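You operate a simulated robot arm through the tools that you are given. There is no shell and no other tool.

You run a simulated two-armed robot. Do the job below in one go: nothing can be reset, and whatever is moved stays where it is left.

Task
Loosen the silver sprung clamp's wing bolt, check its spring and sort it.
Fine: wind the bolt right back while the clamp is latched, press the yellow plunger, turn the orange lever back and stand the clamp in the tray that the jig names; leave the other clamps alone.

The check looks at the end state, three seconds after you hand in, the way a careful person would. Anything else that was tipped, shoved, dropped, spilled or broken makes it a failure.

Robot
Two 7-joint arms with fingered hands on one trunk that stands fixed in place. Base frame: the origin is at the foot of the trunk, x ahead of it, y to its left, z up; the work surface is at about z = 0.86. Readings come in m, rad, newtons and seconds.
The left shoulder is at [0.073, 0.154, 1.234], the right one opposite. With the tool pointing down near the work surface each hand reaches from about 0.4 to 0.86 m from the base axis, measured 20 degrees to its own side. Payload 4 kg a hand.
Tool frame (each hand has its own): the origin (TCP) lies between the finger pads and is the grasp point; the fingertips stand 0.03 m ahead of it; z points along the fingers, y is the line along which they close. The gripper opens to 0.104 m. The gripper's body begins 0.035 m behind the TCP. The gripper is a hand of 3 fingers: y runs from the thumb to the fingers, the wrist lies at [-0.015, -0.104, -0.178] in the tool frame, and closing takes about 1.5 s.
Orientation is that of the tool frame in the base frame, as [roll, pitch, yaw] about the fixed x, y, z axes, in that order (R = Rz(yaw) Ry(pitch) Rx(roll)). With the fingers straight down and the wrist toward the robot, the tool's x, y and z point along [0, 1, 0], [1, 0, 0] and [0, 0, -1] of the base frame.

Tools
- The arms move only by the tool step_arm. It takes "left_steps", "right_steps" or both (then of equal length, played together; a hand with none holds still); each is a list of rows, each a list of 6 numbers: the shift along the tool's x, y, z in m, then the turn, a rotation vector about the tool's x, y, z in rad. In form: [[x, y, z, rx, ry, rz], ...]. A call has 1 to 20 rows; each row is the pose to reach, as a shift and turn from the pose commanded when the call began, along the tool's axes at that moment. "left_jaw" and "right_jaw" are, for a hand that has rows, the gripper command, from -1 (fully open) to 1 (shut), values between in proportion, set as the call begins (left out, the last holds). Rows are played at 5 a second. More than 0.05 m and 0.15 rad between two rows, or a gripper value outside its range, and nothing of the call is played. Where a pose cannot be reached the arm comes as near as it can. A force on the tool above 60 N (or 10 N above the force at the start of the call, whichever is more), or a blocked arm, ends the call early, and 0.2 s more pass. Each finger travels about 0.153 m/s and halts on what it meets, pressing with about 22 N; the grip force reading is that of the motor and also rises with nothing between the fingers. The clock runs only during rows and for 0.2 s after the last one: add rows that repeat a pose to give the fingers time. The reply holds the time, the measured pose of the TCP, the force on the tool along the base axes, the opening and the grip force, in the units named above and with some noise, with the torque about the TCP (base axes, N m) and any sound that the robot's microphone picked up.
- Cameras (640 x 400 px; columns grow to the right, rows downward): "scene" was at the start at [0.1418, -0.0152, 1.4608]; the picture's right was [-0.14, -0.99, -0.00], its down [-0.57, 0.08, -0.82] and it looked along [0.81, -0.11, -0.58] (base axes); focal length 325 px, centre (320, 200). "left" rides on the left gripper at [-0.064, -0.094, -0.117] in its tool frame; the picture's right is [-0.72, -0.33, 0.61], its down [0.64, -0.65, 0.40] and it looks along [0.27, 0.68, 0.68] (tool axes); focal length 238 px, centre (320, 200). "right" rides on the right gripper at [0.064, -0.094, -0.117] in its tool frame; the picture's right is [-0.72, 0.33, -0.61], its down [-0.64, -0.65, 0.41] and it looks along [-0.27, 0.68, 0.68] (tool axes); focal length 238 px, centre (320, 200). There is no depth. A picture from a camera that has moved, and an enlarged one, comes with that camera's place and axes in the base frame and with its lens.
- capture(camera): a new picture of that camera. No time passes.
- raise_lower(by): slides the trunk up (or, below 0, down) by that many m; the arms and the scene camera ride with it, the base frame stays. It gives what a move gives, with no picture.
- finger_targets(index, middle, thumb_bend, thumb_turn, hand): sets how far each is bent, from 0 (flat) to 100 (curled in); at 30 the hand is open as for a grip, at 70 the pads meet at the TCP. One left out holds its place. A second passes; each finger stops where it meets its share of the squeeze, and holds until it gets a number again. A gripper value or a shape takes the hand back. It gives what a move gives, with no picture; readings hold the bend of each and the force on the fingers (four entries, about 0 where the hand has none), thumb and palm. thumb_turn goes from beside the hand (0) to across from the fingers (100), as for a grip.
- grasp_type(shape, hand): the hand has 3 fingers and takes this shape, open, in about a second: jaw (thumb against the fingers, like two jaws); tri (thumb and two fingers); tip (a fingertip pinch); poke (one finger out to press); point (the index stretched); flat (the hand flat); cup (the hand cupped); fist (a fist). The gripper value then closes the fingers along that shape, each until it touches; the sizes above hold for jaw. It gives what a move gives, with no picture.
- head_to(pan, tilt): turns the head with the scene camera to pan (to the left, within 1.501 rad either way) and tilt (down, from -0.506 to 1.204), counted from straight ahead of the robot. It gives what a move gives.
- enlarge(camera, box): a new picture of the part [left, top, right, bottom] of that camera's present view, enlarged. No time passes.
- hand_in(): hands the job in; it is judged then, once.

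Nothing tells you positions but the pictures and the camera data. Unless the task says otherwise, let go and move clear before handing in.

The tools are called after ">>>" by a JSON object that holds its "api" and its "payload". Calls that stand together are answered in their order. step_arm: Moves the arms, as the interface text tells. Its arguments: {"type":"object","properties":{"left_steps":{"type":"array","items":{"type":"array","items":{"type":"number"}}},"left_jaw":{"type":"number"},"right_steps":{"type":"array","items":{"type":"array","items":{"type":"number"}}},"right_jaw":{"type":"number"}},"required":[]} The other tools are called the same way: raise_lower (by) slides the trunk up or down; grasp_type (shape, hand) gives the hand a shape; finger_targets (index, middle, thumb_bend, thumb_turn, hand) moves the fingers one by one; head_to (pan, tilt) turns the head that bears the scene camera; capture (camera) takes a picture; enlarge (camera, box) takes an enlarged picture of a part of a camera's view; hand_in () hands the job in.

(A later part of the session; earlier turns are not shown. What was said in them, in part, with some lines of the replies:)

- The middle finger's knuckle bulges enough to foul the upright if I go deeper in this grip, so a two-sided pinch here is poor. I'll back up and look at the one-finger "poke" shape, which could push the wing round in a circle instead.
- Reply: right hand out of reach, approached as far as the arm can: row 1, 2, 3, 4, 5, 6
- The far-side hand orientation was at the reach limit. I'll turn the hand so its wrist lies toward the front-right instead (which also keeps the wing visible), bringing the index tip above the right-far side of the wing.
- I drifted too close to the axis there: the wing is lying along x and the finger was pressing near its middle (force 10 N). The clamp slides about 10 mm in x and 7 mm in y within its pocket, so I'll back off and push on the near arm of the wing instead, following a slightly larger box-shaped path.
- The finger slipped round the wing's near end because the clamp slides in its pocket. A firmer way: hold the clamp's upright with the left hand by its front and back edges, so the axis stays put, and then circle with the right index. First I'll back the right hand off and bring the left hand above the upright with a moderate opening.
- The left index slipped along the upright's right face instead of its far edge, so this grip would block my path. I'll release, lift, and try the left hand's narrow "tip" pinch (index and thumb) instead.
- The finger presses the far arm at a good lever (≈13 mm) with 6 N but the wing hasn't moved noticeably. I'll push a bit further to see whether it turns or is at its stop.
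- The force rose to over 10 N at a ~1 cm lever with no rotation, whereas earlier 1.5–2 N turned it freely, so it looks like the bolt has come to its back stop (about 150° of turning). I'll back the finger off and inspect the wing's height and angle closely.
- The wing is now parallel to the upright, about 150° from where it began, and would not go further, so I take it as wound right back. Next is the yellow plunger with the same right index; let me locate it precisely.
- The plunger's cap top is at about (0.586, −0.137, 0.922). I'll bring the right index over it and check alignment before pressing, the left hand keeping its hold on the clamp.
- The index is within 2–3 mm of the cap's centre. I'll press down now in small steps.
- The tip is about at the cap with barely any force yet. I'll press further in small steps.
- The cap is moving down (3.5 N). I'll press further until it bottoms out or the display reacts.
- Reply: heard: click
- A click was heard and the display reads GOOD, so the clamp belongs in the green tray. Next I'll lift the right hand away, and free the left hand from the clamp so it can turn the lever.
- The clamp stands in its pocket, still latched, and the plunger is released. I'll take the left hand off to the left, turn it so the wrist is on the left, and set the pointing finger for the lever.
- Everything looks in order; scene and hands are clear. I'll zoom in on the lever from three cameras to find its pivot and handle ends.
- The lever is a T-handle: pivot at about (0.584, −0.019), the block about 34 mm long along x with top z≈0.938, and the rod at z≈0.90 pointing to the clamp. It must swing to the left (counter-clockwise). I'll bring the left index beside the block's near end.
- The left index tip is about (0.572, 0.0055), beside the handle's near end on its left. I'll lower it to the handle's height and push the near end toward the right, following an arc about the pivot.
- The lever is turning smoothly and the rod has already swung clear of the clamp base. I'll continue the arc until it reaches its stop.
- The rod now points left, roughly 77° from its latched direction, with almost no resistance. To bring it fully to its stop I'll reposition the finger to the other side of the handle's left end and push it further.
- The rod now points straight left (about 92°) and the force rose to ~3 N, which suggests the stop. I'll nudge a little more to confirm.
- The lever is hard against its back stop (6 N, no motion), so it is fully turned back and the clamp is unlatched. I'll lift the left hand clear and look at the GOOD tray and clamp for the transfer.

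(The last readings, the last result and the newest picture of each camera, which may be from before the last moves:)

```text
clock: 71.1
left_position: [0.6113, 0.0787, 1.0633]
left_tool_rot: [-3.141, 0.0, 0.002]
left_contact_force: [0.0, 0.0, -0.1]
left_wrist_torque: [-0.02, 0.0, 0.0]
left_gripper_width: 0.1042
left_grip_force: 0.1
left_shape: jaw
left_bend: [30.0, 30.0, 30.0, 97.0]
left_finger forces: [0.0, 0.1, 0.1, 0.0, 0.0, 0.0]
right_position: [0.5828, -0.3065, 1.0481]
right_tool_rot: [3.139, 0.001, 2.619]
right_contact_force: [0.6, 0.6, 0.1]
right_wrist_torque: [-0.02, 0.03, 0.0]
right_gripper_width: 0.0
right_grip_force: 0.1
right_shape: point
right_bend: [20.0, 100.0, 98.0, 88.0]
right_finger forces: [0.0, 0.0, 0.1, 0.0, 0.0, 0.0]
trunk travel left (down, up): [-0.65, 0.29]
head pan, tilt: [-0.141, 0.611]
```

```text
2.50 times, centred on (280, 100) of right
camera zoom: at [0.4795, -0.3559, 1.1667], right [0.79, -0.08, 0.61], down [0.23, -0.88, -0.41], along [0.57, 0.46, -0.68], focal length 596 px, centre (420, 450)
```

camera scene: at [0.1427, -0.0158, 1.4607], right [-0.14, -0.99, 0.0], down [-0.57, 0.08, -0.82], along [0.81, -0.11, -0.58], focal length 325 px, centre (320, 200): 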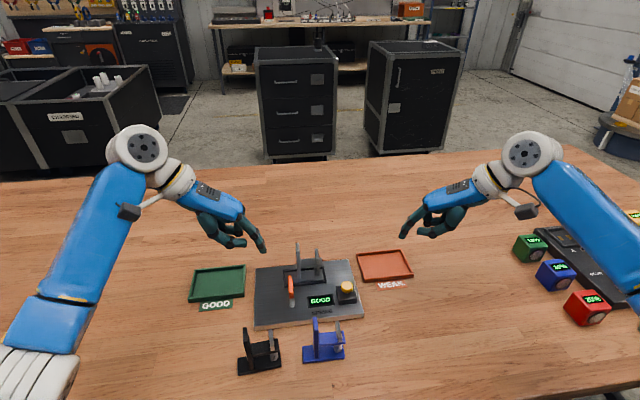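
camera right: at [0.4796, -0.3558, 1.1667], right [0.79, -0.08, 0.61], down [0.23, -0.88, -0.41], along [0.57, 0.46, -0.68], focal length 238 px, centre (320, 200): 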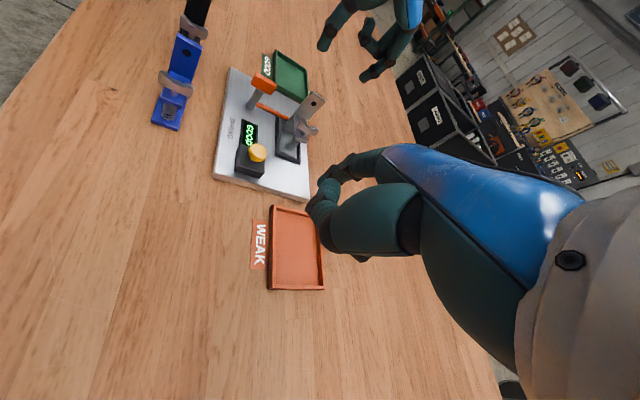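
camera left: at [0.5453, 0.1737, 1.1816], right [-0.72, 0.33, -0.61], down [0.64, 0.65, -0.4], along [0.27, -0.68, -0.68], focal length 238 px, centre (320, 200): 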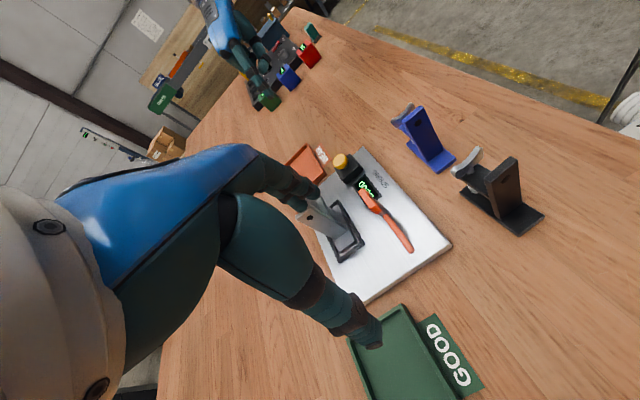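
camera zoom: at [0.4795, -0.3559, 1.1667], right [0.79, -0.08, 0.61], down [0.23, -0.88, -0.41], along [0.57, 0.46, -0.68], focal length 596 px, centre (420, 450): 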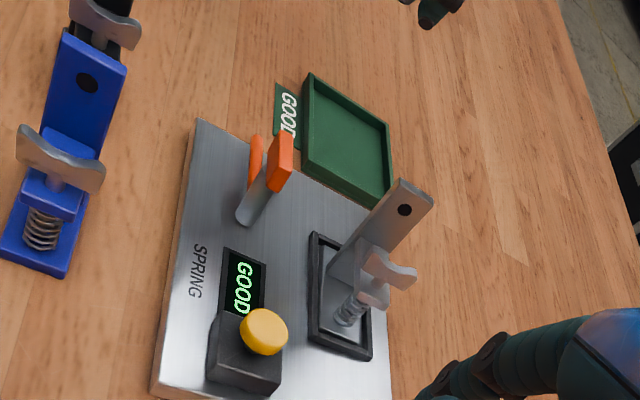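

The GOOD tray spans about x 0.637–0.727, y 0.086–0.208, plenty for the clamp's 78×33 mm base. I'll bring the left hand above the upright with fingers narrowed, to grip across its faces between upright and wing.

>>> {"api": "step_arm", "payload": {"left_steps": [[0.01, 0.03, 0, 0, 0, 0], [0.02, 0.06, 0, 0, 0, 0], [0.03, 0.09, 0, 0, 0, 0], [0.044, 0.1207, 0, 0, 0, 0], [0.044, 0.1207, 0, 0, 0, 0], [0.044, 0.1207, 0, 0, 0, 0], [0.044, 0.1207, 0, 0, 0, 0]], "left_jaw": 0.5}}

>>> {"api": "enlarge", "payload": {"camera": "scene", "box": [270, 190, 350, 290]}}

>>> {"api": "enlarge", "payload": {"camera": "right", "box": [230, 20, 380, 170]}}

>>> {"api": "enlarge", "payload": {"camera": "left", "box": [250, 180, 430, 340]}}

```text
clock: 72.7
left_position: [0.6529, -0.0388, 1.0641]
left_tool_rot: [3.141, 0.001, 0.003]
left_contact_force: [-0.7, -0.5, -0.5]
left_wrist_torque: [0.04, 0.02, -0.01]
left_gripper_width: 0.0262
left_grip_force: 0.0
left_shape: jaw
left_bend: [74.0, 56.0, 74.0, 100.0]
left_finger forces: [0.0, 0.0, 0.1, 0.0, 0.0, 0.0]
right_position: [0.5836, -0.3074, 1.0494]
right_tool_rot: [3.139, 0.001, 2.619]
right_contact_force: [-0.5, 0.1, 0.5]
right_wrist_torque: [0.0, -0.01, 0.01]
right_gripper_width: 0.0
right_grip_force: 0.0
right_shape: point
right_bend: [20.0, 100.0, 98.0, 88.0]
right_finger forces: [0.0, 0.1, 0.1, 0.1, 0.1, 0.0]
trunk travel left (down, up): [-0.65, 0.29]
head pan, tilt: [-0.141, 0.611]
```

```text
4.00 times, centred on (310, 240) of scene
camera zoom: at [0.143, -0.0165, 1.4607], right [-0.14, -0.99, 0.0], down [-0.57, 0.08, -0.82], along [0.81, -0.11, -0.58], focal length 1299 px, centre (360, 40)
```

zoom: 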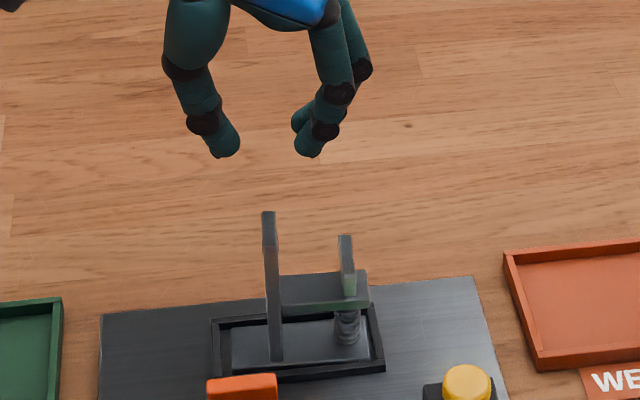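

```text
2.67 times, centred on (305, 95) of right
camera zoom: at [0.4796, -0.3559, 1.1667], right [0.79, -0.08, 0.61], down [0.23, -0.88, -0.41], along [0.57, 0.46, -0.68], focal length 636 px, centre (360, 480)
```

zoom: 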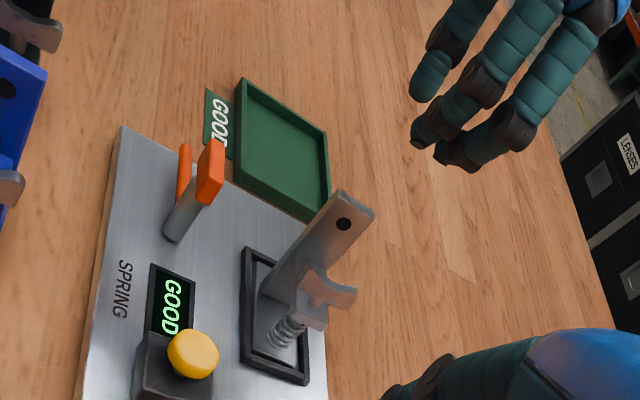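

```text
2.50 times, centred on (340, 260) of left
camera zoom: at [0.5877, 0.0557, 1.1825], right [-0.72, 0.33, -0.61], down [0.64, 0.65, -0.4], along [0.27, -0.68, -0.68], focal length 596 px, centre (270, 50)
```

zoom: 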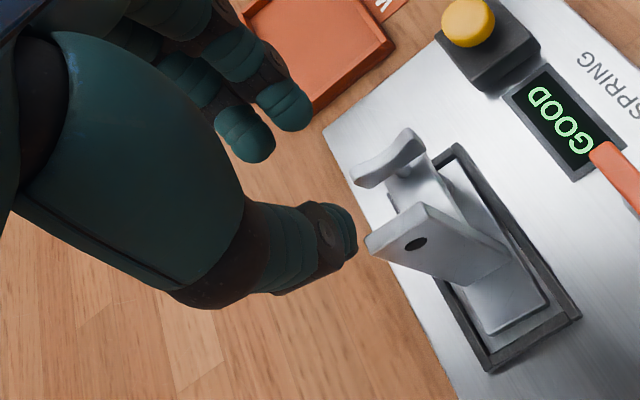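

The fingers are centred on the upright. I'll lower to straddle it, stopping to check the clearance to the wing.

>>> {"api": "step_arm", "payload": {"left_steps": [[0, 0.002, 0.025, 0, 0, 0], [0, 0.002, 0.05, 0, 0, 0], [0, 0.002, 0.065, 0, 0, 0], [0, 0.002, 0.065, 0, 0, 0]]}}

>>> {"api": "enlarge", "payload": {"camera": "scene", "box": [280, 220, 340, 290]}}

>>> {"api": "enlarge", "payload": {"camera": "right", "box": [250, 40, 370, 160]}}

>>> {"api": "enlarge", "payload": {"camera": "left", "box": [250, 180, 430, 340]}}

```text
clock: 73.7
left_position: [0.654, -0.0423, 0.9984]
left_tool_rot: [-3.141, 0.001, 0.003]
left_contact_force: [0.2, -0.1, -1.0]
left_wrist_torque: [0.0, -0.01, 0.0]
left_gripper_width: 0.0263
left_grip_force: 0.1
left_shape: jaw
left_bend: [74.0, 56.0, 74.0, 100.0]
left_finger forces: [0.0, 0.0, 0.0, 0.0, 0.0, 0.0]
right_position: [0.5832, -0.3075, 1.0491]
right_tool_rot: [3.139, -0.001, 2.622]
right_contact_force: [0.1, -0.3, 0.4]
right_wrist_torque: [-0.01, 0.01, 0.0]
right_gripper_width: 0.0
right_grip_force: 0.0
right_shape: point
right_bend: [20.0, 100.0, 98.0, 88.0]
right_finger forces: [0.0, 0.1, 0.0, 0.1, 0.0, 0.0]
trunk travel left (down, up): [-0.65, 0.29]
head pan, tilt: [-0.141, 0.611]
```

```text
5.71 times, centred on (310, 255) of scene
camera zoom: at [0.1428, -0.0167, 1.4607], right [-0.14, -0.99, 0.0], down [-0.57, 0.08, -0.82], along [0.81, -0.11, -0.58], focal length 1855 px, centre (377, -114)
```

zoom: 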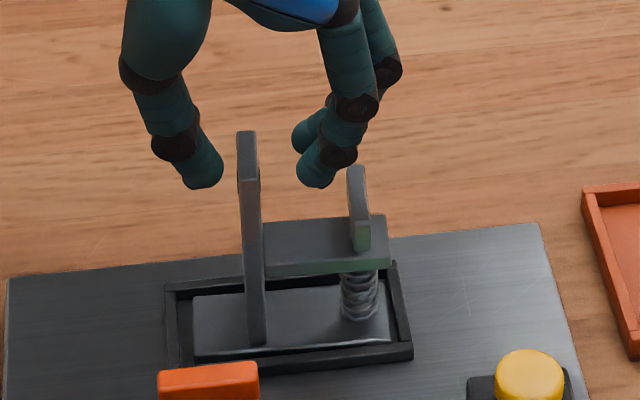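

```text
3.33 times, centred on (310, 100) of right
camera zoom: at [0.4794, -0.3559, 1.1668], right [0.79, -0.08, 0.61], down [0.23, -0.88, -0.41], along [0.57, 0.46, -0.68], focal length 794 px, centre (353, 533)
```

zoom: 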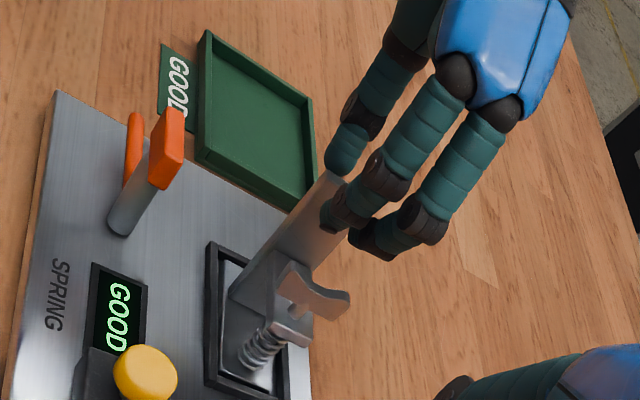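

```text
2.50 times, centred on (340, 260) of left
camera zoom: at [0.5876, 0.0526, 1.116], right [-0.72, 0.32, -0.61], down [0.64, 0.65, -0.4], along [0.27, -0.68, -0.68], focal length 596 px, centre (270, 50)
```

zoom: 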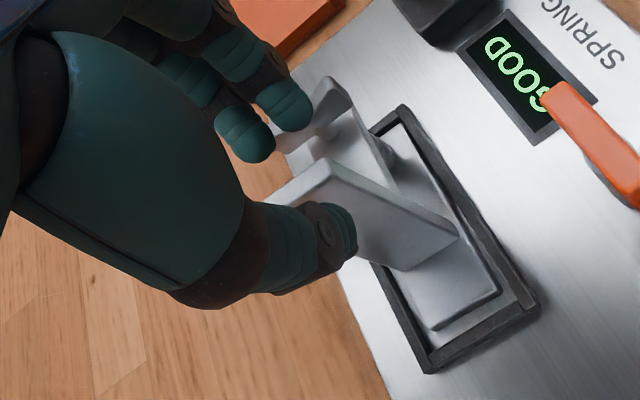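

Clearance is fine but a little uneven; I'll shift 4 mm left, go down to grip depth, and look once more.

>>> {"api": "step_arm", "payload": {"left_steps": [[0, -0.004, 0, 0, 0, 0], [0, -0.004, 0.01, 0, 0, 0], [0, -0.004, 0.02, 0, 0, 0], [0, -0.004, 0.024, 0, 0, 0], [0, -0.004, 0.024, 0, 0, 0]], "left_jaw": 0.52}}

>>> {"api": "enlarge", "payload": {"camera": "scene", "box": [280, 220, 340, 290]}}

>>> {"api": "enlarge", "payload": {"camera": "right", "box": [250, 40, 370, 160]}}

```text
clock: 74.9
left_position: [0.6552, -0.0379, 0.975]
left_tool_rot: [-3.141, 0.0, 0.001]
left_contact_force: [-0.4, -0.4, -0.1]
left_wrist_torque: [-0.03, -0.01, -0.02]
left_gripper_width: 0.0253
left_grip_force: 0.1
left_shape: jaw
left_bend: [74.0, 56.0, 74.0, 100.0]
left_finger forces: [0.0, 0.1, 0.0, 0.0, 0.1, 0.0]
right_position: [0.5828, -0.3074, 1.0488]
right_tool_rot: [3.141, 0.0, 2.619]
right_contact_force: [0.4, -0.9, -0.2]
right_wrist_torque: [0.01, -0.01, -0.02]
right_gripper_width: 0.0
right_grip_force: 0.0
right_shape: point
right_bend: [20.0, 100.0, 98.0, 88.0]
right_finger forces: [0.0, 0.0, 0.1, 0.0, 0.0, 0.1]
trunk travel left (down, up): [-0.65, 0.29]
head pan, tilt: [-0.141, 0.611]
```

```text
5.71 times, centred on (310, 255) of scene
camera zoom: at [0.1428, -0.0166, 1.4607], right [-0.14, -0.99, 0.0], down [-0.57, 0.08, -0.82], along [0.81, -0.11, -0.58], focal length 1855 px, centre (377, -114)
```

zoom: 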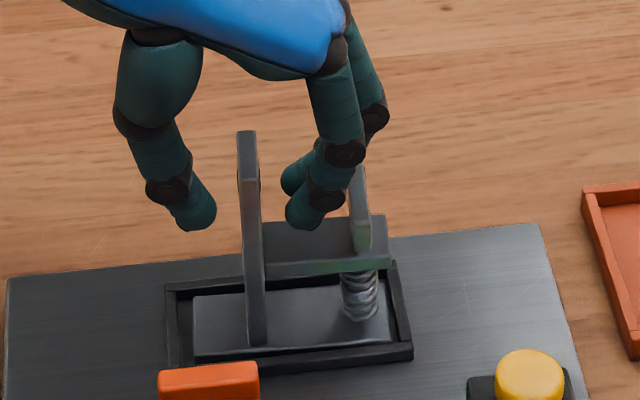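

```text
3.33 times, centred on (310, 100) of right
camera zoom: at [0.4795, -0.3558, 1.1667], right [0.79, -0.08, 0.61], down [0.23, -0.88, -0.41], along [0.57, 0.46, -0.68], focal length 794 px, centre (353, 533)
```

zoom: 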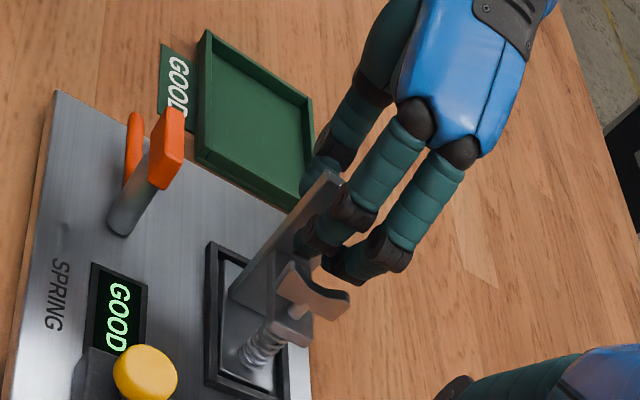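

The upright is centred between thumb and fingers, with the fingers clear of the wing. I'll close on it.

>>> {"api": "step_arm", "payload": {"left_steps": [[0, 0, 0, 0, 0, 0], [0, 0, 0, 0, 0, 0], [0, 0, 0, 0, 0, 0], [0, 0, 0, 0, 0, 0], [0, 0, 0, 0, 0, 0], [0, 0, 0, 0, 0, 0]], "left_jaw": 1.0}}

>>> {"api": "enlarge", "payload": {"camera": "scene", "box": [280, 220, 340, 290]}}

>>> {"api": "enlarge", "payload": {"camera": "right", "box": [250, 40, 370, 160]}}

```text
clock: 76.3
left_position: [0.6555, -0.0366, 0.975]
left_tool_rot: [-3.141, -0.001, 0.002]
left_contact_force: [-0.7, -0.4, -0.5]
left_wrist_torque: [0.02, -0.03, -0.03]
left_gripper_width: 0.0017
left_grip_force: 22.1
left_shape: jaw
left_bend: [69.0, 68.0, 70.0, 100.0]
left_finger forces: [13.2, 7.0, 0.0, 0.0, 19.9, 0.0]
right_position: [0.5841, -0.306, 1.0483]
right_tool_rot: [3.14, 0.0, 2.62]
right_contact_force: [0.1, -0.2, 0.1]
right_wrist_torque: [0.01, 0.0, -0.02]
right_gripper_width: 0.0
right_grip_force: 0.1
right_shape: point
right_bend: [20.0, 100.0, 98.0, 88.0]
right_finger forces: [0.0, 0.0, 0.0, 0.0, 0.1, 0.0]
trunk travel left (down, up): [-0.65, 0.29]
head pan, tilt: [-0.141, 0.611]
```

```text
5.71 times, centred on (310, 255) of scene
camera zoom: at [0.1432, -0.0168, 1.4606], right [-0.14, -0.99, 0.0], down [-0.57, 0.08, -0.82], along [0.81, -0.11, -0.58], focal length 1855 px, centre (377, -114)
```

zoom: 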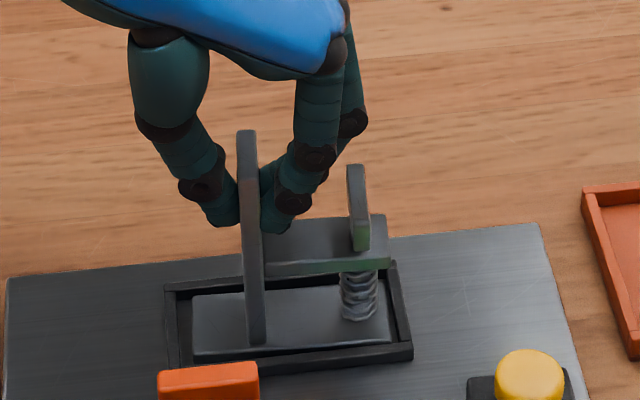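

```text
3.33 times, centred on (310, 100) of right
camera zoom: at [0.4797, -0.3559, 1.1666], right [0.79, -0.08, 0.61], down [0.23, -0.88, -0.41], along [0.57, 0.46, -0.68], focal length 794 px, centre (353, 533)
```

zoom: 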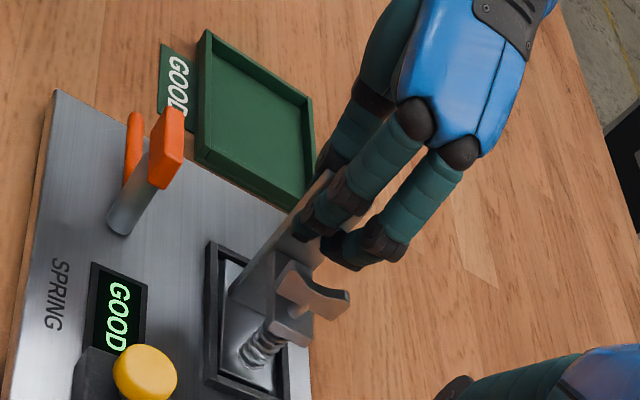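

A solid grip (thumb 20 N, fingers 13+7 N) with the clamp undisturbed. I'll lift gently and check.

>>> {"api": "step_arm", "payload": {"left_steps": [[0, 0, -0.008, 0, 0, 0], [0, 0, -0.018, 0, 0, 0], [0, 0, -0.03, 0, 0, 0], [0, 0, -0.045, 0, 0, 0], [0, 0, -0.045, 0, 0, 0]]}}

>>> {"api": "enlarge", "payload": {"camera": "scene", "box": [260, 200, 350, 300]}}

>>> {"api": "enlarge", "payload": {"camera": "right", "box": [230, 20, 380, 170]}}

```text
clock: 77.5
left_position: [0.6555, -0.0393, 1.0184]
left_tool_rot: [-3.141, 0.0, 0.001]
left_contact_force: [0.5, 0.5, -2.5]
left_wrist_torque: [0.04, 0.05, 0.0]
left_gripper_width: 0.0021
left_grip_force: 22.3
left_shape: jaw
left_bend: [69.0, 68.0, 71.0, 100.0]
left_finger forces: [13.6, 7.0, 0.0, 0.0, 20.4, 0.0]
right_position: [0.5838, -0.3064, 1.0493]
right_tool_rot: [3.141, 0.001, 2.62]
right_contact_force: [-0.3, -0.1, -0.3]
right_wrist_torque: [-0.01, -0.02, 0.02]
right_gripper_width: 0.0001
right_grip_force: 0.1
right_shape: point
right_bend: [20.0, 100.0, 98.0, 88.0]
right_finger forces: [0.0, 0.0, 0.1, 0.0, 0.0, 0.0]
trunk travel left (down, up): [-0.65, 0.29]
head pan, tilt: [-0.141, 0.611]
```

```text
4.00 times, centred on (305, 250) of scene
camera zoom: at [0.1435, -0.0167, 1.4606], right [-0.14, -0.99, 0.0], down [-0.57, 0.08, -0.82], along [0.81, -0.11, -0.58], focal length 1299 px, centre (380, 0)
```

zoom: 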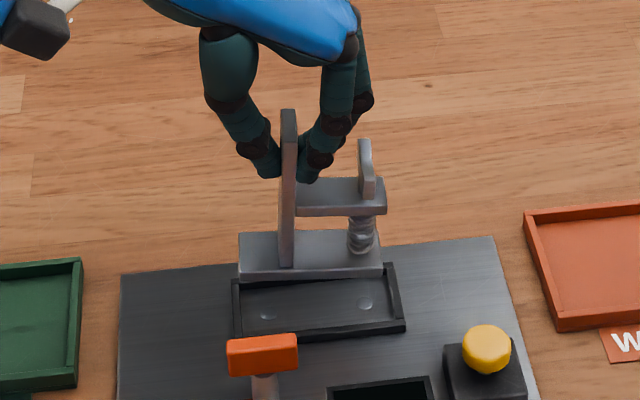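

```text
2.67 times, centred on (305, 95) of right
camera zoom: at [0.4799, -0.3559, 1.1665], right [0.79, -0.08, 0.61], down [0.23, -0.88, -0.41], along [0.57, 0.46, -0.68], focal length 636 px, centre (360, 480)
```

zoom: 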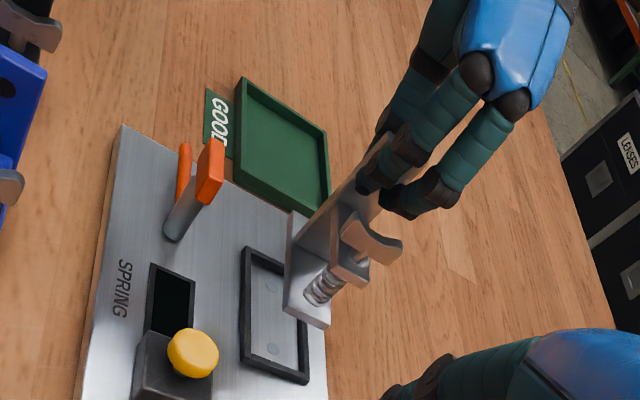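

The clamp is lifted upright and steady, free of the pocket. I'll raise it a bit more and carry it over to the GOOD tray, squaring it slightly.

>>> {"api": "step_arm", "payload": {"left_steps": [[0, 0, -0.02, 0, 0, 0], [0, 0, -0.04, 0, 0, 0], [0.004, -0.03, -0.04, 0, 0, -0.015], [0.009, -0.06, -0.04, 0, 0, -0.03], [0.014, -0.09, -0.04, 0, 0, -0.045], [0.018, -0.12, -0.04, 0, 0, -0.06], [0.022, -0.15, -0.04, 0, 0, -0.075], [0.026, -0.175, -0.04, 0, 0, -0.09], [0.0285, -0.1963, -0.04, 0, 0, -0.1], [0.0285, -0.1963, -0.04, 0, 0, -0.1]]}}

>>> {"api": "capture", "payload": {"camera": "scene"}}

>>> {"api": "enlarge", "payload": {"camera": "scene", "box": [170, 190, 290, 310]}}

>>> {"api": "capture", "payload": {"camera": "right"}}

```text
clock: 79.7
left_position: [0.6846, 0.1593, 1.0601]
left_tool_rot: [-3.141, 0.0, 0.102]
left_contact_force: [0.3, 0.6, -2.2]
left_wrist_torque: [0.03, 0.0, -0.01]
left_gripper_width: 0.002
left_grip_force: 21.9
left_shape: jaw
left_bend: [69.0, 68.0, 71.0, 100.0]
left_finger forces: [13.8, 7.1, 0.0, 0.0, 20.7, 0.1]
right_position: [0.5838, -0.3066, 1.0492]
right_tool_rot: [-3.14, -0.001, 2.621]
right_contact_force: [-0.8, 0.3, -0.6]
right_wrist_torque: [0.01, 0.0, -0.01]
right_gripper_width: 0.0
right_grip_force: 0.1
right_shape: point
right_bend: [20.0, 100.0, 98.0, 88.0]
right_finger forces: [0.0, 0.0, 0.0, 0.1, 0.0, 0.0]
trunk travel left (down, up): [-0.65, 0.29]
head pan, tilt: [-0.141, 0.611]
```

```text
taken
camera scene: at [0.1435, -0.0154, 1.4606], right [-0.14, -0.99, 0.0], down [-0.57, 0.08, -0.82], along [0.81, -0.11, -0.58], focal length 325 px, centre (320, 200)
```

scene: 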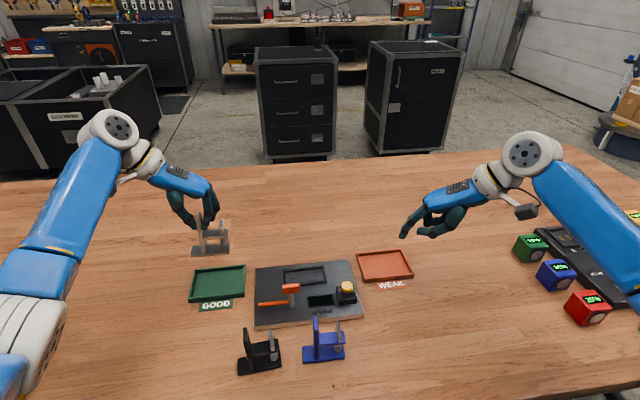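

```text
3.33 times, centred on (230, 250) of scene
camera zoom: at [0.1435, -0.0154, 1.4606], right [-0.14, -0.99, 0.0], down [-0.57, 0.08, -0.82], along [0.81, -0.11, -0.58], focal length 1082 px, centre (620, 33)
```

zoom: 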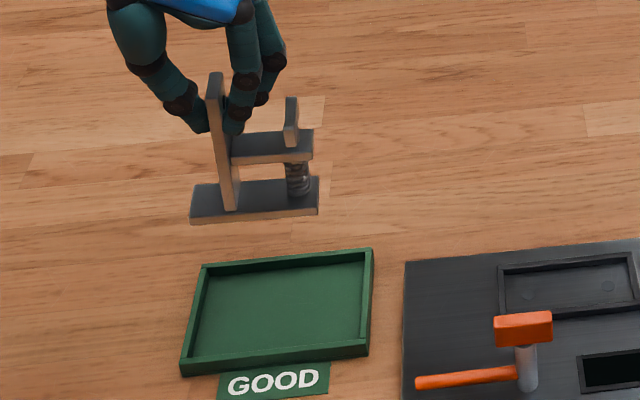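

```text
taken
camera right: at [0.4799, -0.3555, 1.1667], right [0.79, -0.08, 0.61], down [0.23, -0.88, -0.41], along [0.57, 0.46, -0.68], focal length 238 px, centre (320, 200)
```

right: 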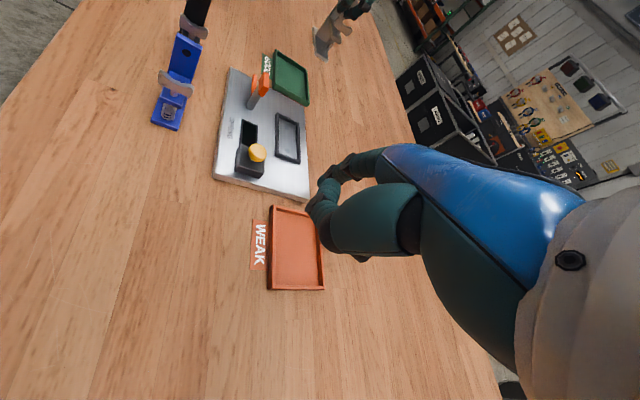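

The clamp hangs level right over the tray's centre (base about y 0.106–0.185, x 0.668–0.70). I'll lower it in stages.

>>> {"api": "step_arm", "payload": {"left_steps": [[0, 0, 0.02, 0, 0, 0], [0, 0, 0.04, 0, 0, 0], [0, 0, 0.06, 0, 0, 0], [0, 0, 0.08, 0, 0, 0], [0, 0, 0.09, 0, 0, 0], [0, 0, 0.09, 0, 0, 0]]}}

>>> {"api": "enlarge", "payload": {"camera": "scene", "box": [180, 220, 270, 310]}}

>>> {"api": "enlarge", "payload": {"camera": "right", "box": [240, 0, 380, 130]}}

```text
clock: 81.1
left_position: [0.6833, 0.1591, 0.9699]
left_tool_rot: [3.141, 0.0, 0.102]
left_contact_force: [0.2, 0.2, -2.8]
left_wrist_torque: [-0.01, 0.03, 0.0]
left_gripper_width: 0.0019
left_grip_force: 22.0
left_shape: jaw
left_bend: [69.0, 68.0, 71.0, 100.0]
left_finger forces: [13.7, 7.1, 0.0, 0.0, 20.7, 0.0]
right_position: [0.5847, -0.3061, 1.0496]
right_tool_rot: [-3.14, 0.0, 2.62]
right_contact_force: [-0.2, 0.3, -0.5]
right_wrist_torque: [-0.02, -0.01, 0.03]
right_gripper_width: 0.0002
right_grip_force: 0.0
right_shape: point
right_bend: [20.0, 100.0, 98.0, 88.0]
right_finger forces: [0.0, 0.0, 0.0, 0.0, 0.0, 0.0]
trunk travel left (down, up): [-0.65, 0.29]
head pan, tilt: [-0.141, 0.611]
```

```text
4.44 times, centred on (225, 265) of scene
camera zoom: at [0.1433, -0.0155, 1.4606], right [-0.14, -0.99, 0.0], down [-0.57, 0.08, -0.82], along [0.81, -0.11, -0.58], focal length 1443 px, centre (742, -89)
```

zoom: 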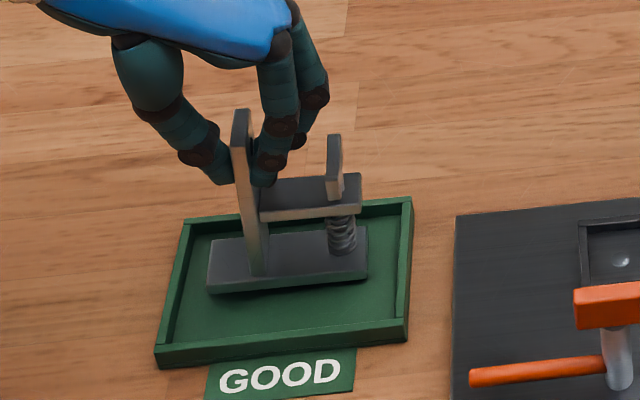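

```text
3.08 times, centred on (310, 65) of right
camera zoom: at [0.4797, -0.3556, 1.1668], right [0.79, -0.08, 0.61], down [0.23, -0.88, -0.41], along [0.57, 0.46, -0.68], focal length 733 px, centre (351, 615)
```

zoom: 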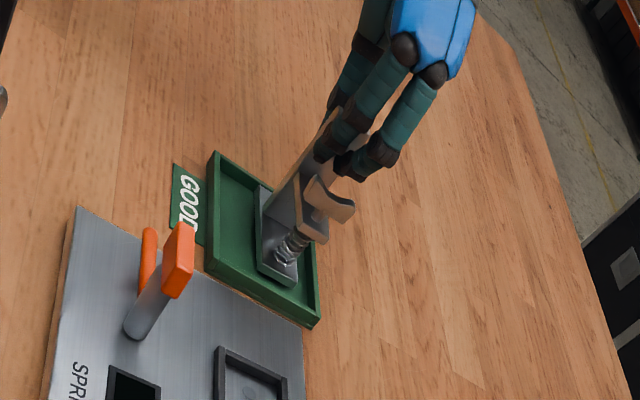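

The clamp's base is well inside the tray, about 15 mm above its floor. I'll lower gently until it touches.

>>> {"api": "step_arm", "payload": {"left_steps": [[0, 0, 0.004, 0, 0, 0], [0, 0, 0.008, 0, 0, 0], [0, 0, 0.011, 0, 0, 0], [0, 0, 0.013, 0, 0, 0]]}}

>>> {"api": "enlarge", "payload": {"camera": "scene", "box": [180, 220, 270, 310]}}

```text
clock: 82.1
left_position: [0.6837, 0.1585, 0.9614]
left_tool_rot: [3.14, -0.006, 0.102]
left_contact_force: [2.1, 3.9, 18.7]
left_wrist_torque: [0.05, 0.0, 0.02]
left_gripper_width: 0.0026
left_grip_force: 22.3
left_shape: jaw
left_bend: [69.0, 68.0, 71.0, 100.0]
left_finger forces: [15.1, 7.7, 0.0, 0.1, 26.4, 0.1]
right_position: [0.5806, -0.3053, 1.0506]
right_tool_rot: [3.141, 0.002, 2.62]
right_contact_force: [-0.6, -0.2, 0.2]
right_wrist_torque: [0.01, 0.03, 0.03]
right_gripper_width: 0.0002
right_grip_force: 0.1
right_shape: point
right_bend: [20.0, 100.0, 98.0, 88.0]
right_finger forces: [0.0, 0.0, 0.0, 0.1, 0.0, 0.0]
trunk travel left (down, up): [-0.65, 0.29]
head pan, tilt: [-0.141, 0.611]
```

```text
4.44 times, centred on (225, 265) of scene
camera zoom: at [0.1385, -0.0152, 1.4615], right [-0.14, -0.99, 0.0], down [-0.57, 0.08, -0.82], along [0.81, -0.11, -0.57], focal length 1443 px, centre (742, -89)
```

zoom: 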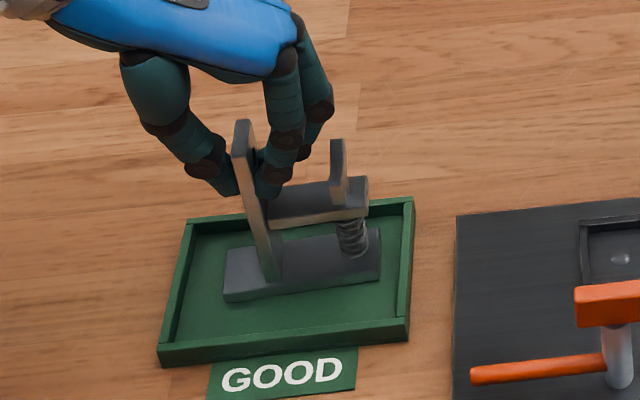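

It has touched down, a bit firmly (about 19 N), and leans slightly in the grip. I'll ease up a few millimetres and check before releasing.

>>> {"api": "step_arm", "payload": {"left_steps": [[0, 0, -0.002, 0, 0, 0], [0, 0, -0.004, 0, 0, 0], [0, 0, -0.004, 0, 0, 0]]}}

>>> {"api": "enlarge", "payload": {"camera": "scene", "box": [180, 220, 270, 310]}}

>>> {"api": "enlarge", "payload": {"camera": "right", "box": [240, 0, 380, 130]}}

>>> {"api": "enlarge", "payload": {"camera": "left", "box": [240, 170, 440, 370]}}

```text
clock: 82.9
left_position: [0.6825, 0.158, 0.9619]
left_tool_rot: [-3.142, -0.003, 0.101]
left_contact_force: [1.8, 3.6, 12.5]
left_wrist_torque: [0.06, -0.06, 0.02]
left_gripper_width: 0.0024
left_grip_force: 22.0
left_shape: jaw
left_bend: [69.0, 68.0, 71.0, 100.0]
left_finger forces: [14.8, 7.8, 0.0, 0.0, 25.7, 0.0]
right_position: [0.581, -0.3054, 1.0507]
right_tool_rot: [3.139, 0.002, 2.619]
right_contact_force: [-0.8, -0.1, -0.1]
right_wrist_torque: [0.01, 0.03, -0.01]
right_gripper_width: 0.0
right_grip_force: 0.0
right_shape: point
right_bend: [20.0, 100.0, 98.0, 88.0]
right_finger forces: [0.0, 0.0, 0.1, 0.0, 0.0, 0.0]
trunk travel left (down, up): [-0.65, 0.29]
head pan, tilt: [-0.141, 0.611]
```

```text
4.44 times, centred on (225, 265) of scene
camera zoom: at [0.14, -0.0151, 1.461], right [-0.14, -0.99, 0.0], down [-0.57, 0.08, -0.82], along [0.81, -0.11, -0.57], focal length 1443 px, centre (742, -89)
```

zoom: 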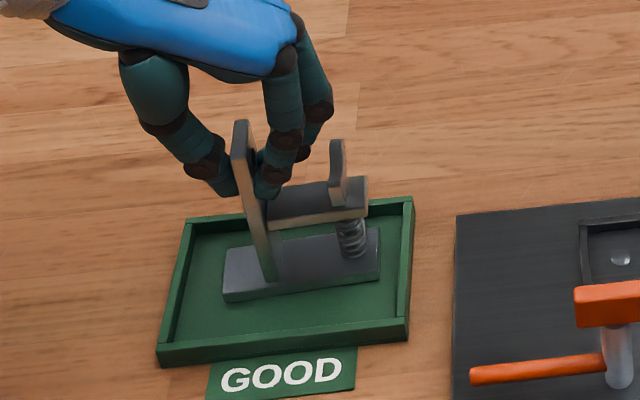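

```text
3.08 times, centred on (310, 65) of right
camera zoom: at [0.478, -0.3552, 1.1677], right [0.79, -0.08, 0.61], down [0.23, -0.88, -0.4], along [0.57, 0.46, -0.68], focal length 733 px, centre (351, 615)
```

zoom: 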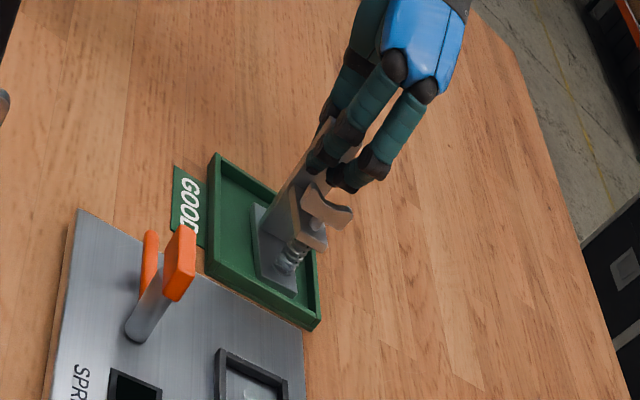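

```text
2.00 times, centred on (340, 270) of left
camera zoom: at [0.6068, 0.2467, 1.0795], right [-0.75, 0.25, -0.61], down [0.57, 0.71, -0.4], along [0.34, -0.65, -0.68], focal length 477 px, centre (280, 60)
```

zoom: 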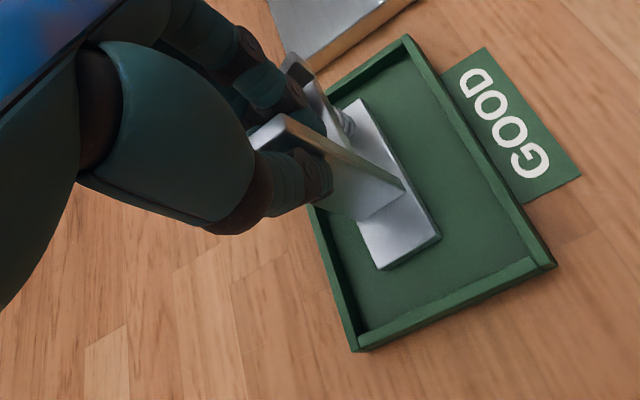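

The clamp is nearly upright with ~15 N still pressing. I'll ease up a little more until it's just resting.

>>> {"api": "step_arm", "payload": {"left_steps": [[0, 0, -0.002, 0, 0, 0], [0, 0, -0.004, 0, 0, 0], [0, 0, -0.004, 0, 0, 0]]}}

>>> {"api": "enlarge", "payload": {"camera": "scene", "box": [180, 220, 270, 310]}}

>>> {"api": "enlarge", "payload": {"camera": "left", "box": [240, 170, 440, 370]}}

```text
clock: 83.7
left_position: [0.6852, 0.1595, 0.9631]
left_tool_rot: [-3.141, 0.002, 0.1]
left_contact_force: [-0.6, -0.2, -1.5]
left_wrist_torque: [-0.02, 0.0, -0.01]
left_gripper_width: 0.0022
left_grip_force: 21.9
left_shape: jaw
left_bend: [69.0, 68.0, 71.0, 100.0]
left_finger forces: [14.6, 7.6, 0.0, 0.0, 21.6, 0.1]
right_position: [0.5832, -0.3053, 1.0492]
right_tool_rot: [-3.141, 0.001, 2.621]
right_contact_force: [-0.8, 0.3, 0.5]
right_wrist_torque: [-0.01, 0.03, 0.0]
right_gripper_width: 0.0
right_grip_force: 0.0
right_shape: point
right_bend: [20.0, 100.0, 98.0, 88.0]
right_finger forces: [0.1, 0.0, 0.0, 0.0, 0.0, 0.0]
trunk travel left (down, up): [-0.65, 0.29]
head pan, tilt: [-0.141, 0.611]
```

```text
4.44 times, centred on (225, 265) of scene
camera zoom: at [0.1432, -0.0155, 1.4605], right [-0.14, -0.99, 0.0], down [-0.57, 0.08, -0.82], along [0.81, -0.11, -0.58], focal length 1443 px, centre (742, -89)
```

zoom: 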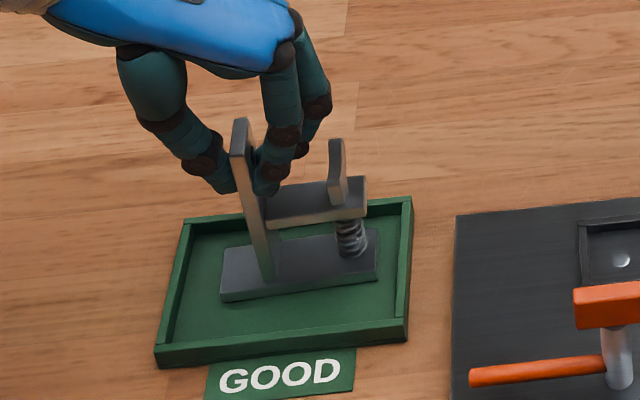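

```text
2.00 times, centred on (340, 270) of left
camera zoom: at [0.6088, 0.2467, 1.0811], right [-0.75, 0.25, -0.61], down [0.57, 0.71, -0.41], along [0.33, -0.65, -0.68], focal length 477 px, centre (280, 60)
```

zoom: 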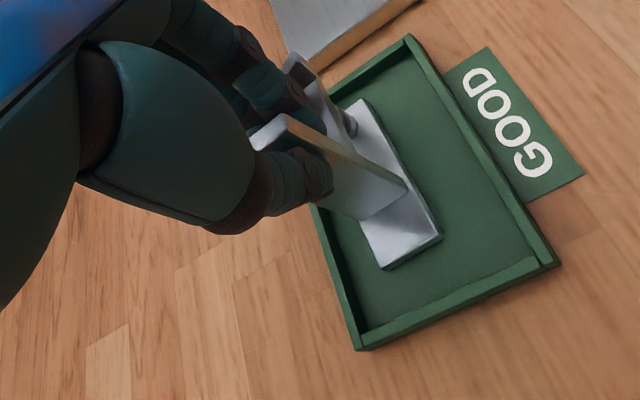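

Now the clamp is almost hanging, barely touching the floor. I'll lower 1.5 mm and open the fingers gradually.

>>> {"api": "step_arm", "payload": {"left_steps": [[0, 0, 0.0015, 0, 0, 0], [0, 0, 0.0015, 0, 0, 0]]}}

>>> {"api": "step_arm", "payload": {"left_steps": [[0, 0, 0, 0, 0, 0], [0, 0, 0, 0, 0, 0], [0, 0, 0, 0, 0, 0]], "left_jaw": 0.75}}

>>> {"api": "step_arm", "payload": {"left_steps": [[0, 0, 0, 0, 0, 0], [0, 0, 0, 0, 0, 0], [0, 0, 0, 0, 0, 0]], "left_jaw": 0.52}}

>>> {"api": "enlarge", "payload": {"camera": "scene", "box": [180, 220, 270, 310]}}

>>> {"api": "enlarge", "payload": {"camera": "left", "box": [240, 170, 440, 370]}}

>>> {"api": "enlarge", "payload": {"camera": "right", "box": [240, 0, 380, 130]}}

```text
clock: 84.3
left_position: [0.6833, 0.1591, 0.9629]
left_tool_rot: [3.14, -0.001, 0.101]
left_contact_force: [0.0, 0.7, 0.6]
left_wrist_torque: [0.02, -0.01, 0.0]
left_gripper_width: 0.0026
left_grip_force: 22.0
left_shape: jaw
left_bend: [69.0, 68.0, 71.0, 100.0]
left_finger forces: [14.2, 7.4, 0.0, 0.0, 22.3, 0.1]
right_position: [0.5843, -0.3055, 1.0486]
right_tool_rot: [3.141, 0.0, 2.62]
right_contact_force: [0.3, 0.0, -0.1]
right_wrist_torque: [0.0, 0.05, -0.02]
right_gripper_width: 0.0001
right_grip_force: 0.1
right_shape: point
right_bend: [20.0, 100.0, 98.0, 88.0]
right_finger forces: [0.0, 0.1, 0.0, 0.1, 0.0, 0.1]
trunk travel left (down, up): [-0.65, 0.29]
head pan, tilt: [-0.141, 0.611]
```

```text
clock: 85.1
left_position: [0.6846, 0.1576, 0.9627]
left_tool_rot: [-3.141, 0.0, 0.1]
left_contact_force: [0.4, -0.3, 0.3]
left_wrist_torque: [0.01, 0.0, 0.02]
left_gripper_width: 0.0126
left_grip_force: 0.0
left_shape: jaw
left_bend: [72.0, 63.0, 74.0, 100.0]
left_finger forces: [0.1, 0.0, 0.1, 0.0, 0.0, 0.0]
right_position: [0.5833, -0.3053, 1.0497]
right_tool_rot: [3.14, 0.0, 2.619]
right_contact_force: [-0.2, -0.5, -0.1]
right_wrist_torque: [-0.01, 0.06, -0.01]
right_gripper_width: 0.0
right_grip_force: 0.1
right_shape: point
right_bend: [20.0, 100.0, 98.0, 88.0]
right_finger forces: [0.0, 0.0, 0.1, 0.1, 0.0, 0.0]
trunk travel left (down, up): [-0.65, 0.29]
head pan, tilt: [-0.141, 0.611]
```

```text
clock: 85.9
left_position: [0.6839, 0.1582, 0.9634]
left_tool_rot: [3.14, 0.0, 0.101]
left_contact_force: [-0.9, -0.3, -0.1]
left_wrist_torque: [-0.03, 0.01, -0.03]
left_gripper_width: 0.0245
left_grip_force: 0.1
left_shape: jaw
left_bend: [73.0, 57.0, 74.0, 100.0]
left_finger forces: [0.0, 0.0, 0.0, 0.0, 0.0, 0.0]
right_position: [0.5838, -0.3055, 1.0498]
right_tool_rot: [3.14, 0.001, 2.619]
right_contact_force: [-0.4, 1.1, 0.1]
right_wrist_torque: [0.03, -0.05, 0.01]
right_gripper_width: 0.0
right_grip_force: 0.1
right_shape: point
right_bend: [20.0, 100.0, 98.0, 88.0]
right_finger forces: [0.0, 0.0, 0.0, 0.0, 0.0, 0.0]
trunk travel left (down, up): [-0.65, 0.29]
head pan, tilt: [-0.141, 0.611]
```

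```text
4.44 times, centred on (225, 265) of scene
camera zoom: at [0.1429, -0.0156, 1.4607], right [-0.14, -0.99, 0.0], down [-0.57, 0.08, -0.82], along [0.81, -0.11, -0.58], focal length 1443 px, centre (742, -89)
```

zoom: 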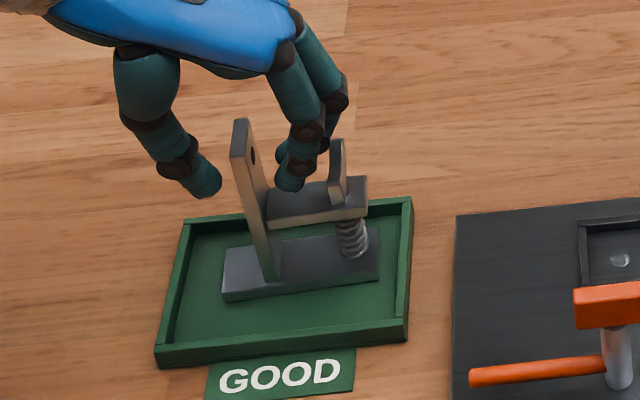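

```text
2.00 times, centred on (340, 270) of left
camera zoom: at [0.6089, 0.2464, 1.0807], right [-0.75, 0.25, -0.61], down [0.57, 0.71, -0.4], along [0.34, -0.65, -0.68], focal length 477 px, centre (280, 60)
```

zoom: 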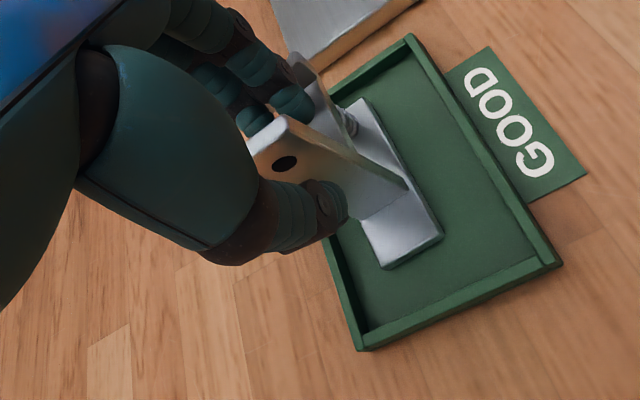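

```text
3.08 times, centred on (310, 65) of right
camera zoom: at [0.4796, -0.3557, 1.1668], right [0.79, -0.08, 0.61], down [0.23, -0.88, -0.41], along [0.57, 0.46, -0.68], focal length 733 px, centre (351, 615)
```

zoom: 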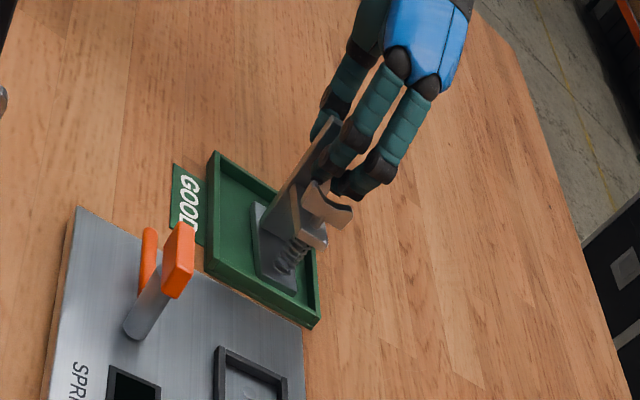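

Released: the clamp stands flat and upright in the GOOD tray. I'll lift the left hand straight up and away.

>>> {"api": "step_arm", "payload": {"left_steps": [[0, 0, -0.01, 0, 0, 0], [0, 0, -0.025, 0, 0, 0], [0, 0, -0.045, 0, 0, 0], [0, 0, -0.075, 0, 0, 0], [0, 0, -0.11, 0, 0, 0], [0, -0.03, -0.14, 0, 0, 0], [0, -0.06, -0.16, 0, 0, 0]]}}

>>> {"api": "capture", "payload": {"camera": "scene"}}

>>> {"api": "enlarge", "payload": {"camera": "scene", "box": [180, 220, 380, 380]}}

>>> {"api": "enlarge", "payload": {"camera": "right", "box": [140, 0, 380, 200]}}

>>> {"api": "capture", "payload": {"camera": "left"}}

```text
clock: 87.5
left_position: [0.6758, 0.2207, 1.1226]
left_tool_rot: [3.139, -0.001, 0.101]
left_contact_force: [-0.1, 0.5, 0.0]
left_wrist_torque: [-0.02, 0.01, -0.03]
left_gripper_width: 0.0246
left_grip_force: 0.0
left_shape: jaw
left_bend: [73.0, 57.0, 74.0, 100.0]
left_finger forces: [0.0, 0.0, 0.1, 0.1, 0.0, 0.0]
right_position: [0.5831, -0.3041, 1.0507]
right_tool_rot: [3.141, 0.002, 2.62]
right_contact_force: [-0.4, 0.0, -0.4]
right_wrist_torque: [-0.02, 0.03, 0.03]
right_gripper_width: 0.0002
right_grip_force: 0.0
right_shape: point
right_bend: [20.0, 100.0, 98.0, 88.0]
right_finger forces: [0.1, 0.0, 0.0, 0.0, 0.1, 0.0]
trunk travel left (down, up): [-0.65, 0.29]
head pan, tilt: [-0.141, 0.611]
```

```text
taken
camera scene: at [0.1422, -0.013, 1.4608], right [-0.14, -0.99, 0.0], down [-0.57, 0.08, -0.82], along [0.81, -0.12, -0.58], focal length 325 px, centre (320, 200)
```

scene: 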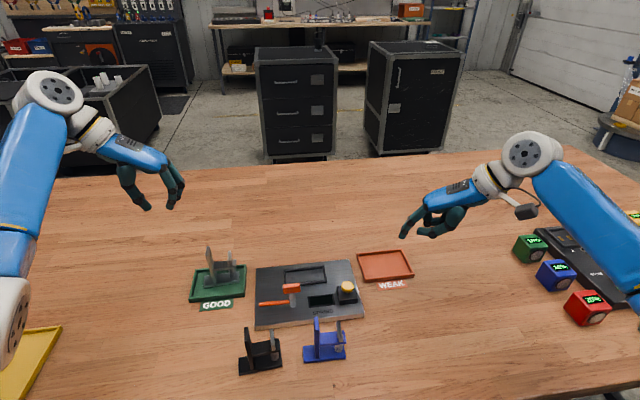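

```text
2.50 times, centred on (280, 300) of scene
camera zoom: at [0.1422, -0.013, 1.4608], right [-0.14, -0.99, 0.0], down [-0.57, 0.08, -0.82], along [0.81, -0.12, -0.58], focal length 812 px, centre (420, -50)
```

zoom: 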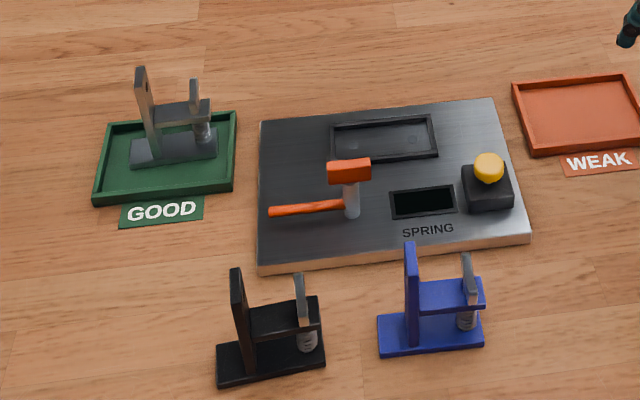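

```text
2.00 times, centred on (260, 100) of right
camera zoom: at [0.4789, -0.3537, 1.1677], right [0.79, -0.08, 0.61], down [0.23, -0.89, -0.4], along [0.57, 0.46, -0.68], focal length 477 px, centre (440, 400)
```

zoom: 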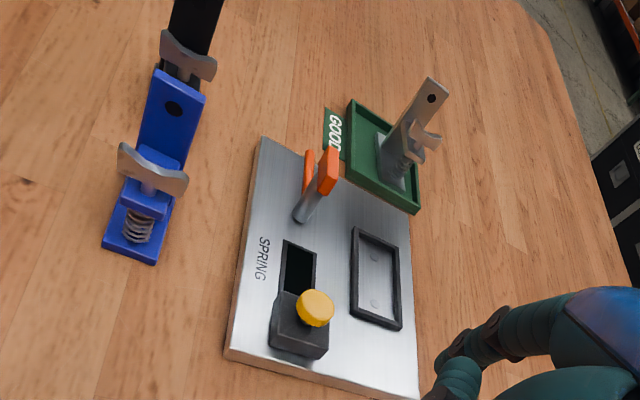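

```text
taken
camera left: at [0.601, 0.309, 1.2406], right [-0.75, 0.25, -0.61], down [0.57, 0.71, -0.41], along [0.34, -0.65, -0.68], focal length 238 px, centre (320, 200)
```

left: 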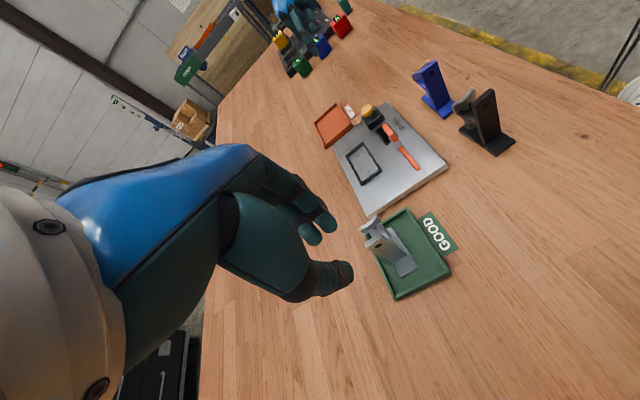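

The clamp stands alone in the GOOD tray, the lever is back, and the black and blue clamps are untouched. I'll take a final close look at the silver clamp's stance and wing angle.

>>> {"api": "enlarge", "payload": {"camera": "scene", "box": [190, 235, 260, 305]}}

>>> {"api": "enlarge", "payload": {"camera": "left", "box": [330, 190, 470, 310]}}

>>> {"api": "enlarge", "payload": {"camera": "right", "box": [290, 20, 380, 120]}}

```text
5.71 times, centred on (225, 270) of scene
camera zoom: at [0.1422, -0.013, 1.4608], right [-0.14, -0.99, 0.0], down [-0.57, 0.08, -0.82], along [0.81, -0.12, -0.58], focal length 1855 px, centre (863, -200)
```

zoom: 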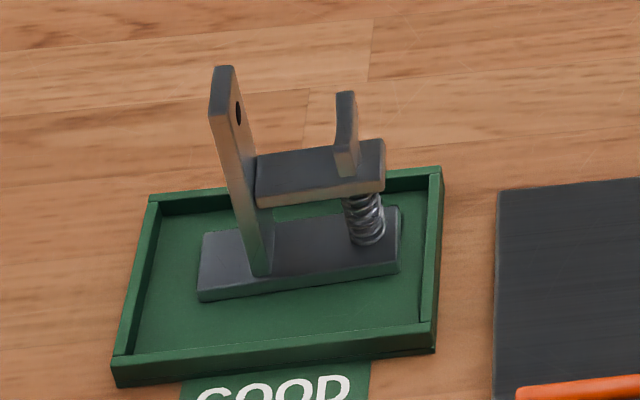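

```text
3.33 times, centred on (400, 250) of left
camera zoom: at [0.601, 0.309, 1.2406], right [-0.75, 0.25, -0.61], down [0.57, 0.71, -0.41], along [0.34, -0.65, -0.68], focal length 794 px, centre (53, 33)
```

zoom: 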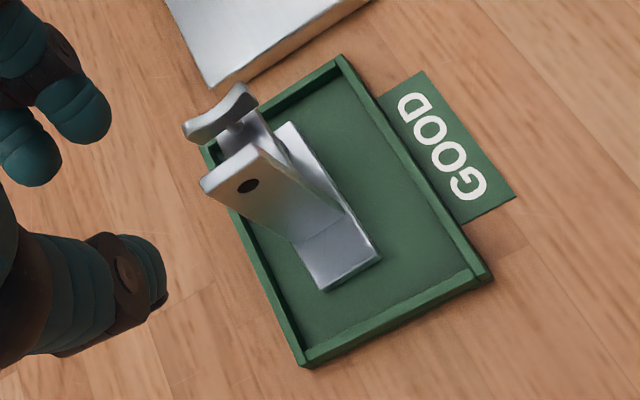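

```text
4.00 times, centred on (335, 70) of right
camera zoom: at [0.4789, -0.3537, 1.1677], right [0.79, -0.08, 0.61], down [0.23, -0.89, -0.4], along [0.57, 0.46, -0.68], focal length 953 px, centre (260, 720)
```

zoom: 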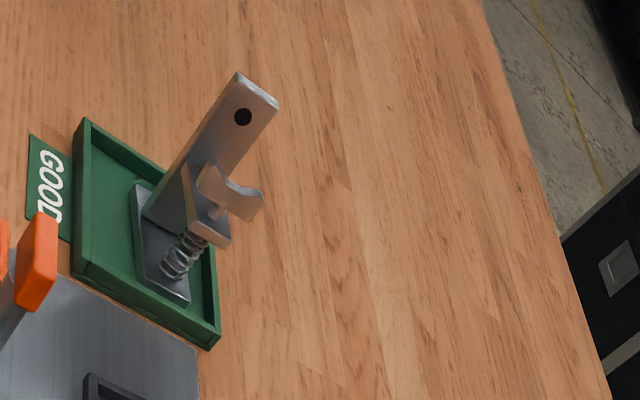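

The silver clamp stands flat inside the GOOD tray. Its wing is still at its back stop, the lever is turned back, and both hands are clear, so I'm handing in.

>>> {"api": "hand_in", "payload": {}}

```text
The job is handed in.
```

I handed in the job with the silver clamp standing upright in the GOOD tray. I haven't seen the judge's result.

- **Wing bolt:** I wound it back about 150° while the clamp was latched. It then held firm against roughly 11 N, where 1–2 N had turned it earlier. I took that as the fully-back stop, though nothing signalled it directly.
- **Spring check:** Pressing the yellow plunger gave a click, and the jig displayed GOOD.
- **Orange lever:** I turned it back about 90° until it hit its stop.
- **Other items:** I didn't touch the black and blue clamps. Nothing else looked moved in the final pictures.

The clamp slid within its pocket while I was turning the bolt, and I set it down in the tray a little firmly (about 19 N). In the last pictures it stands flat and clear of the tray walls.
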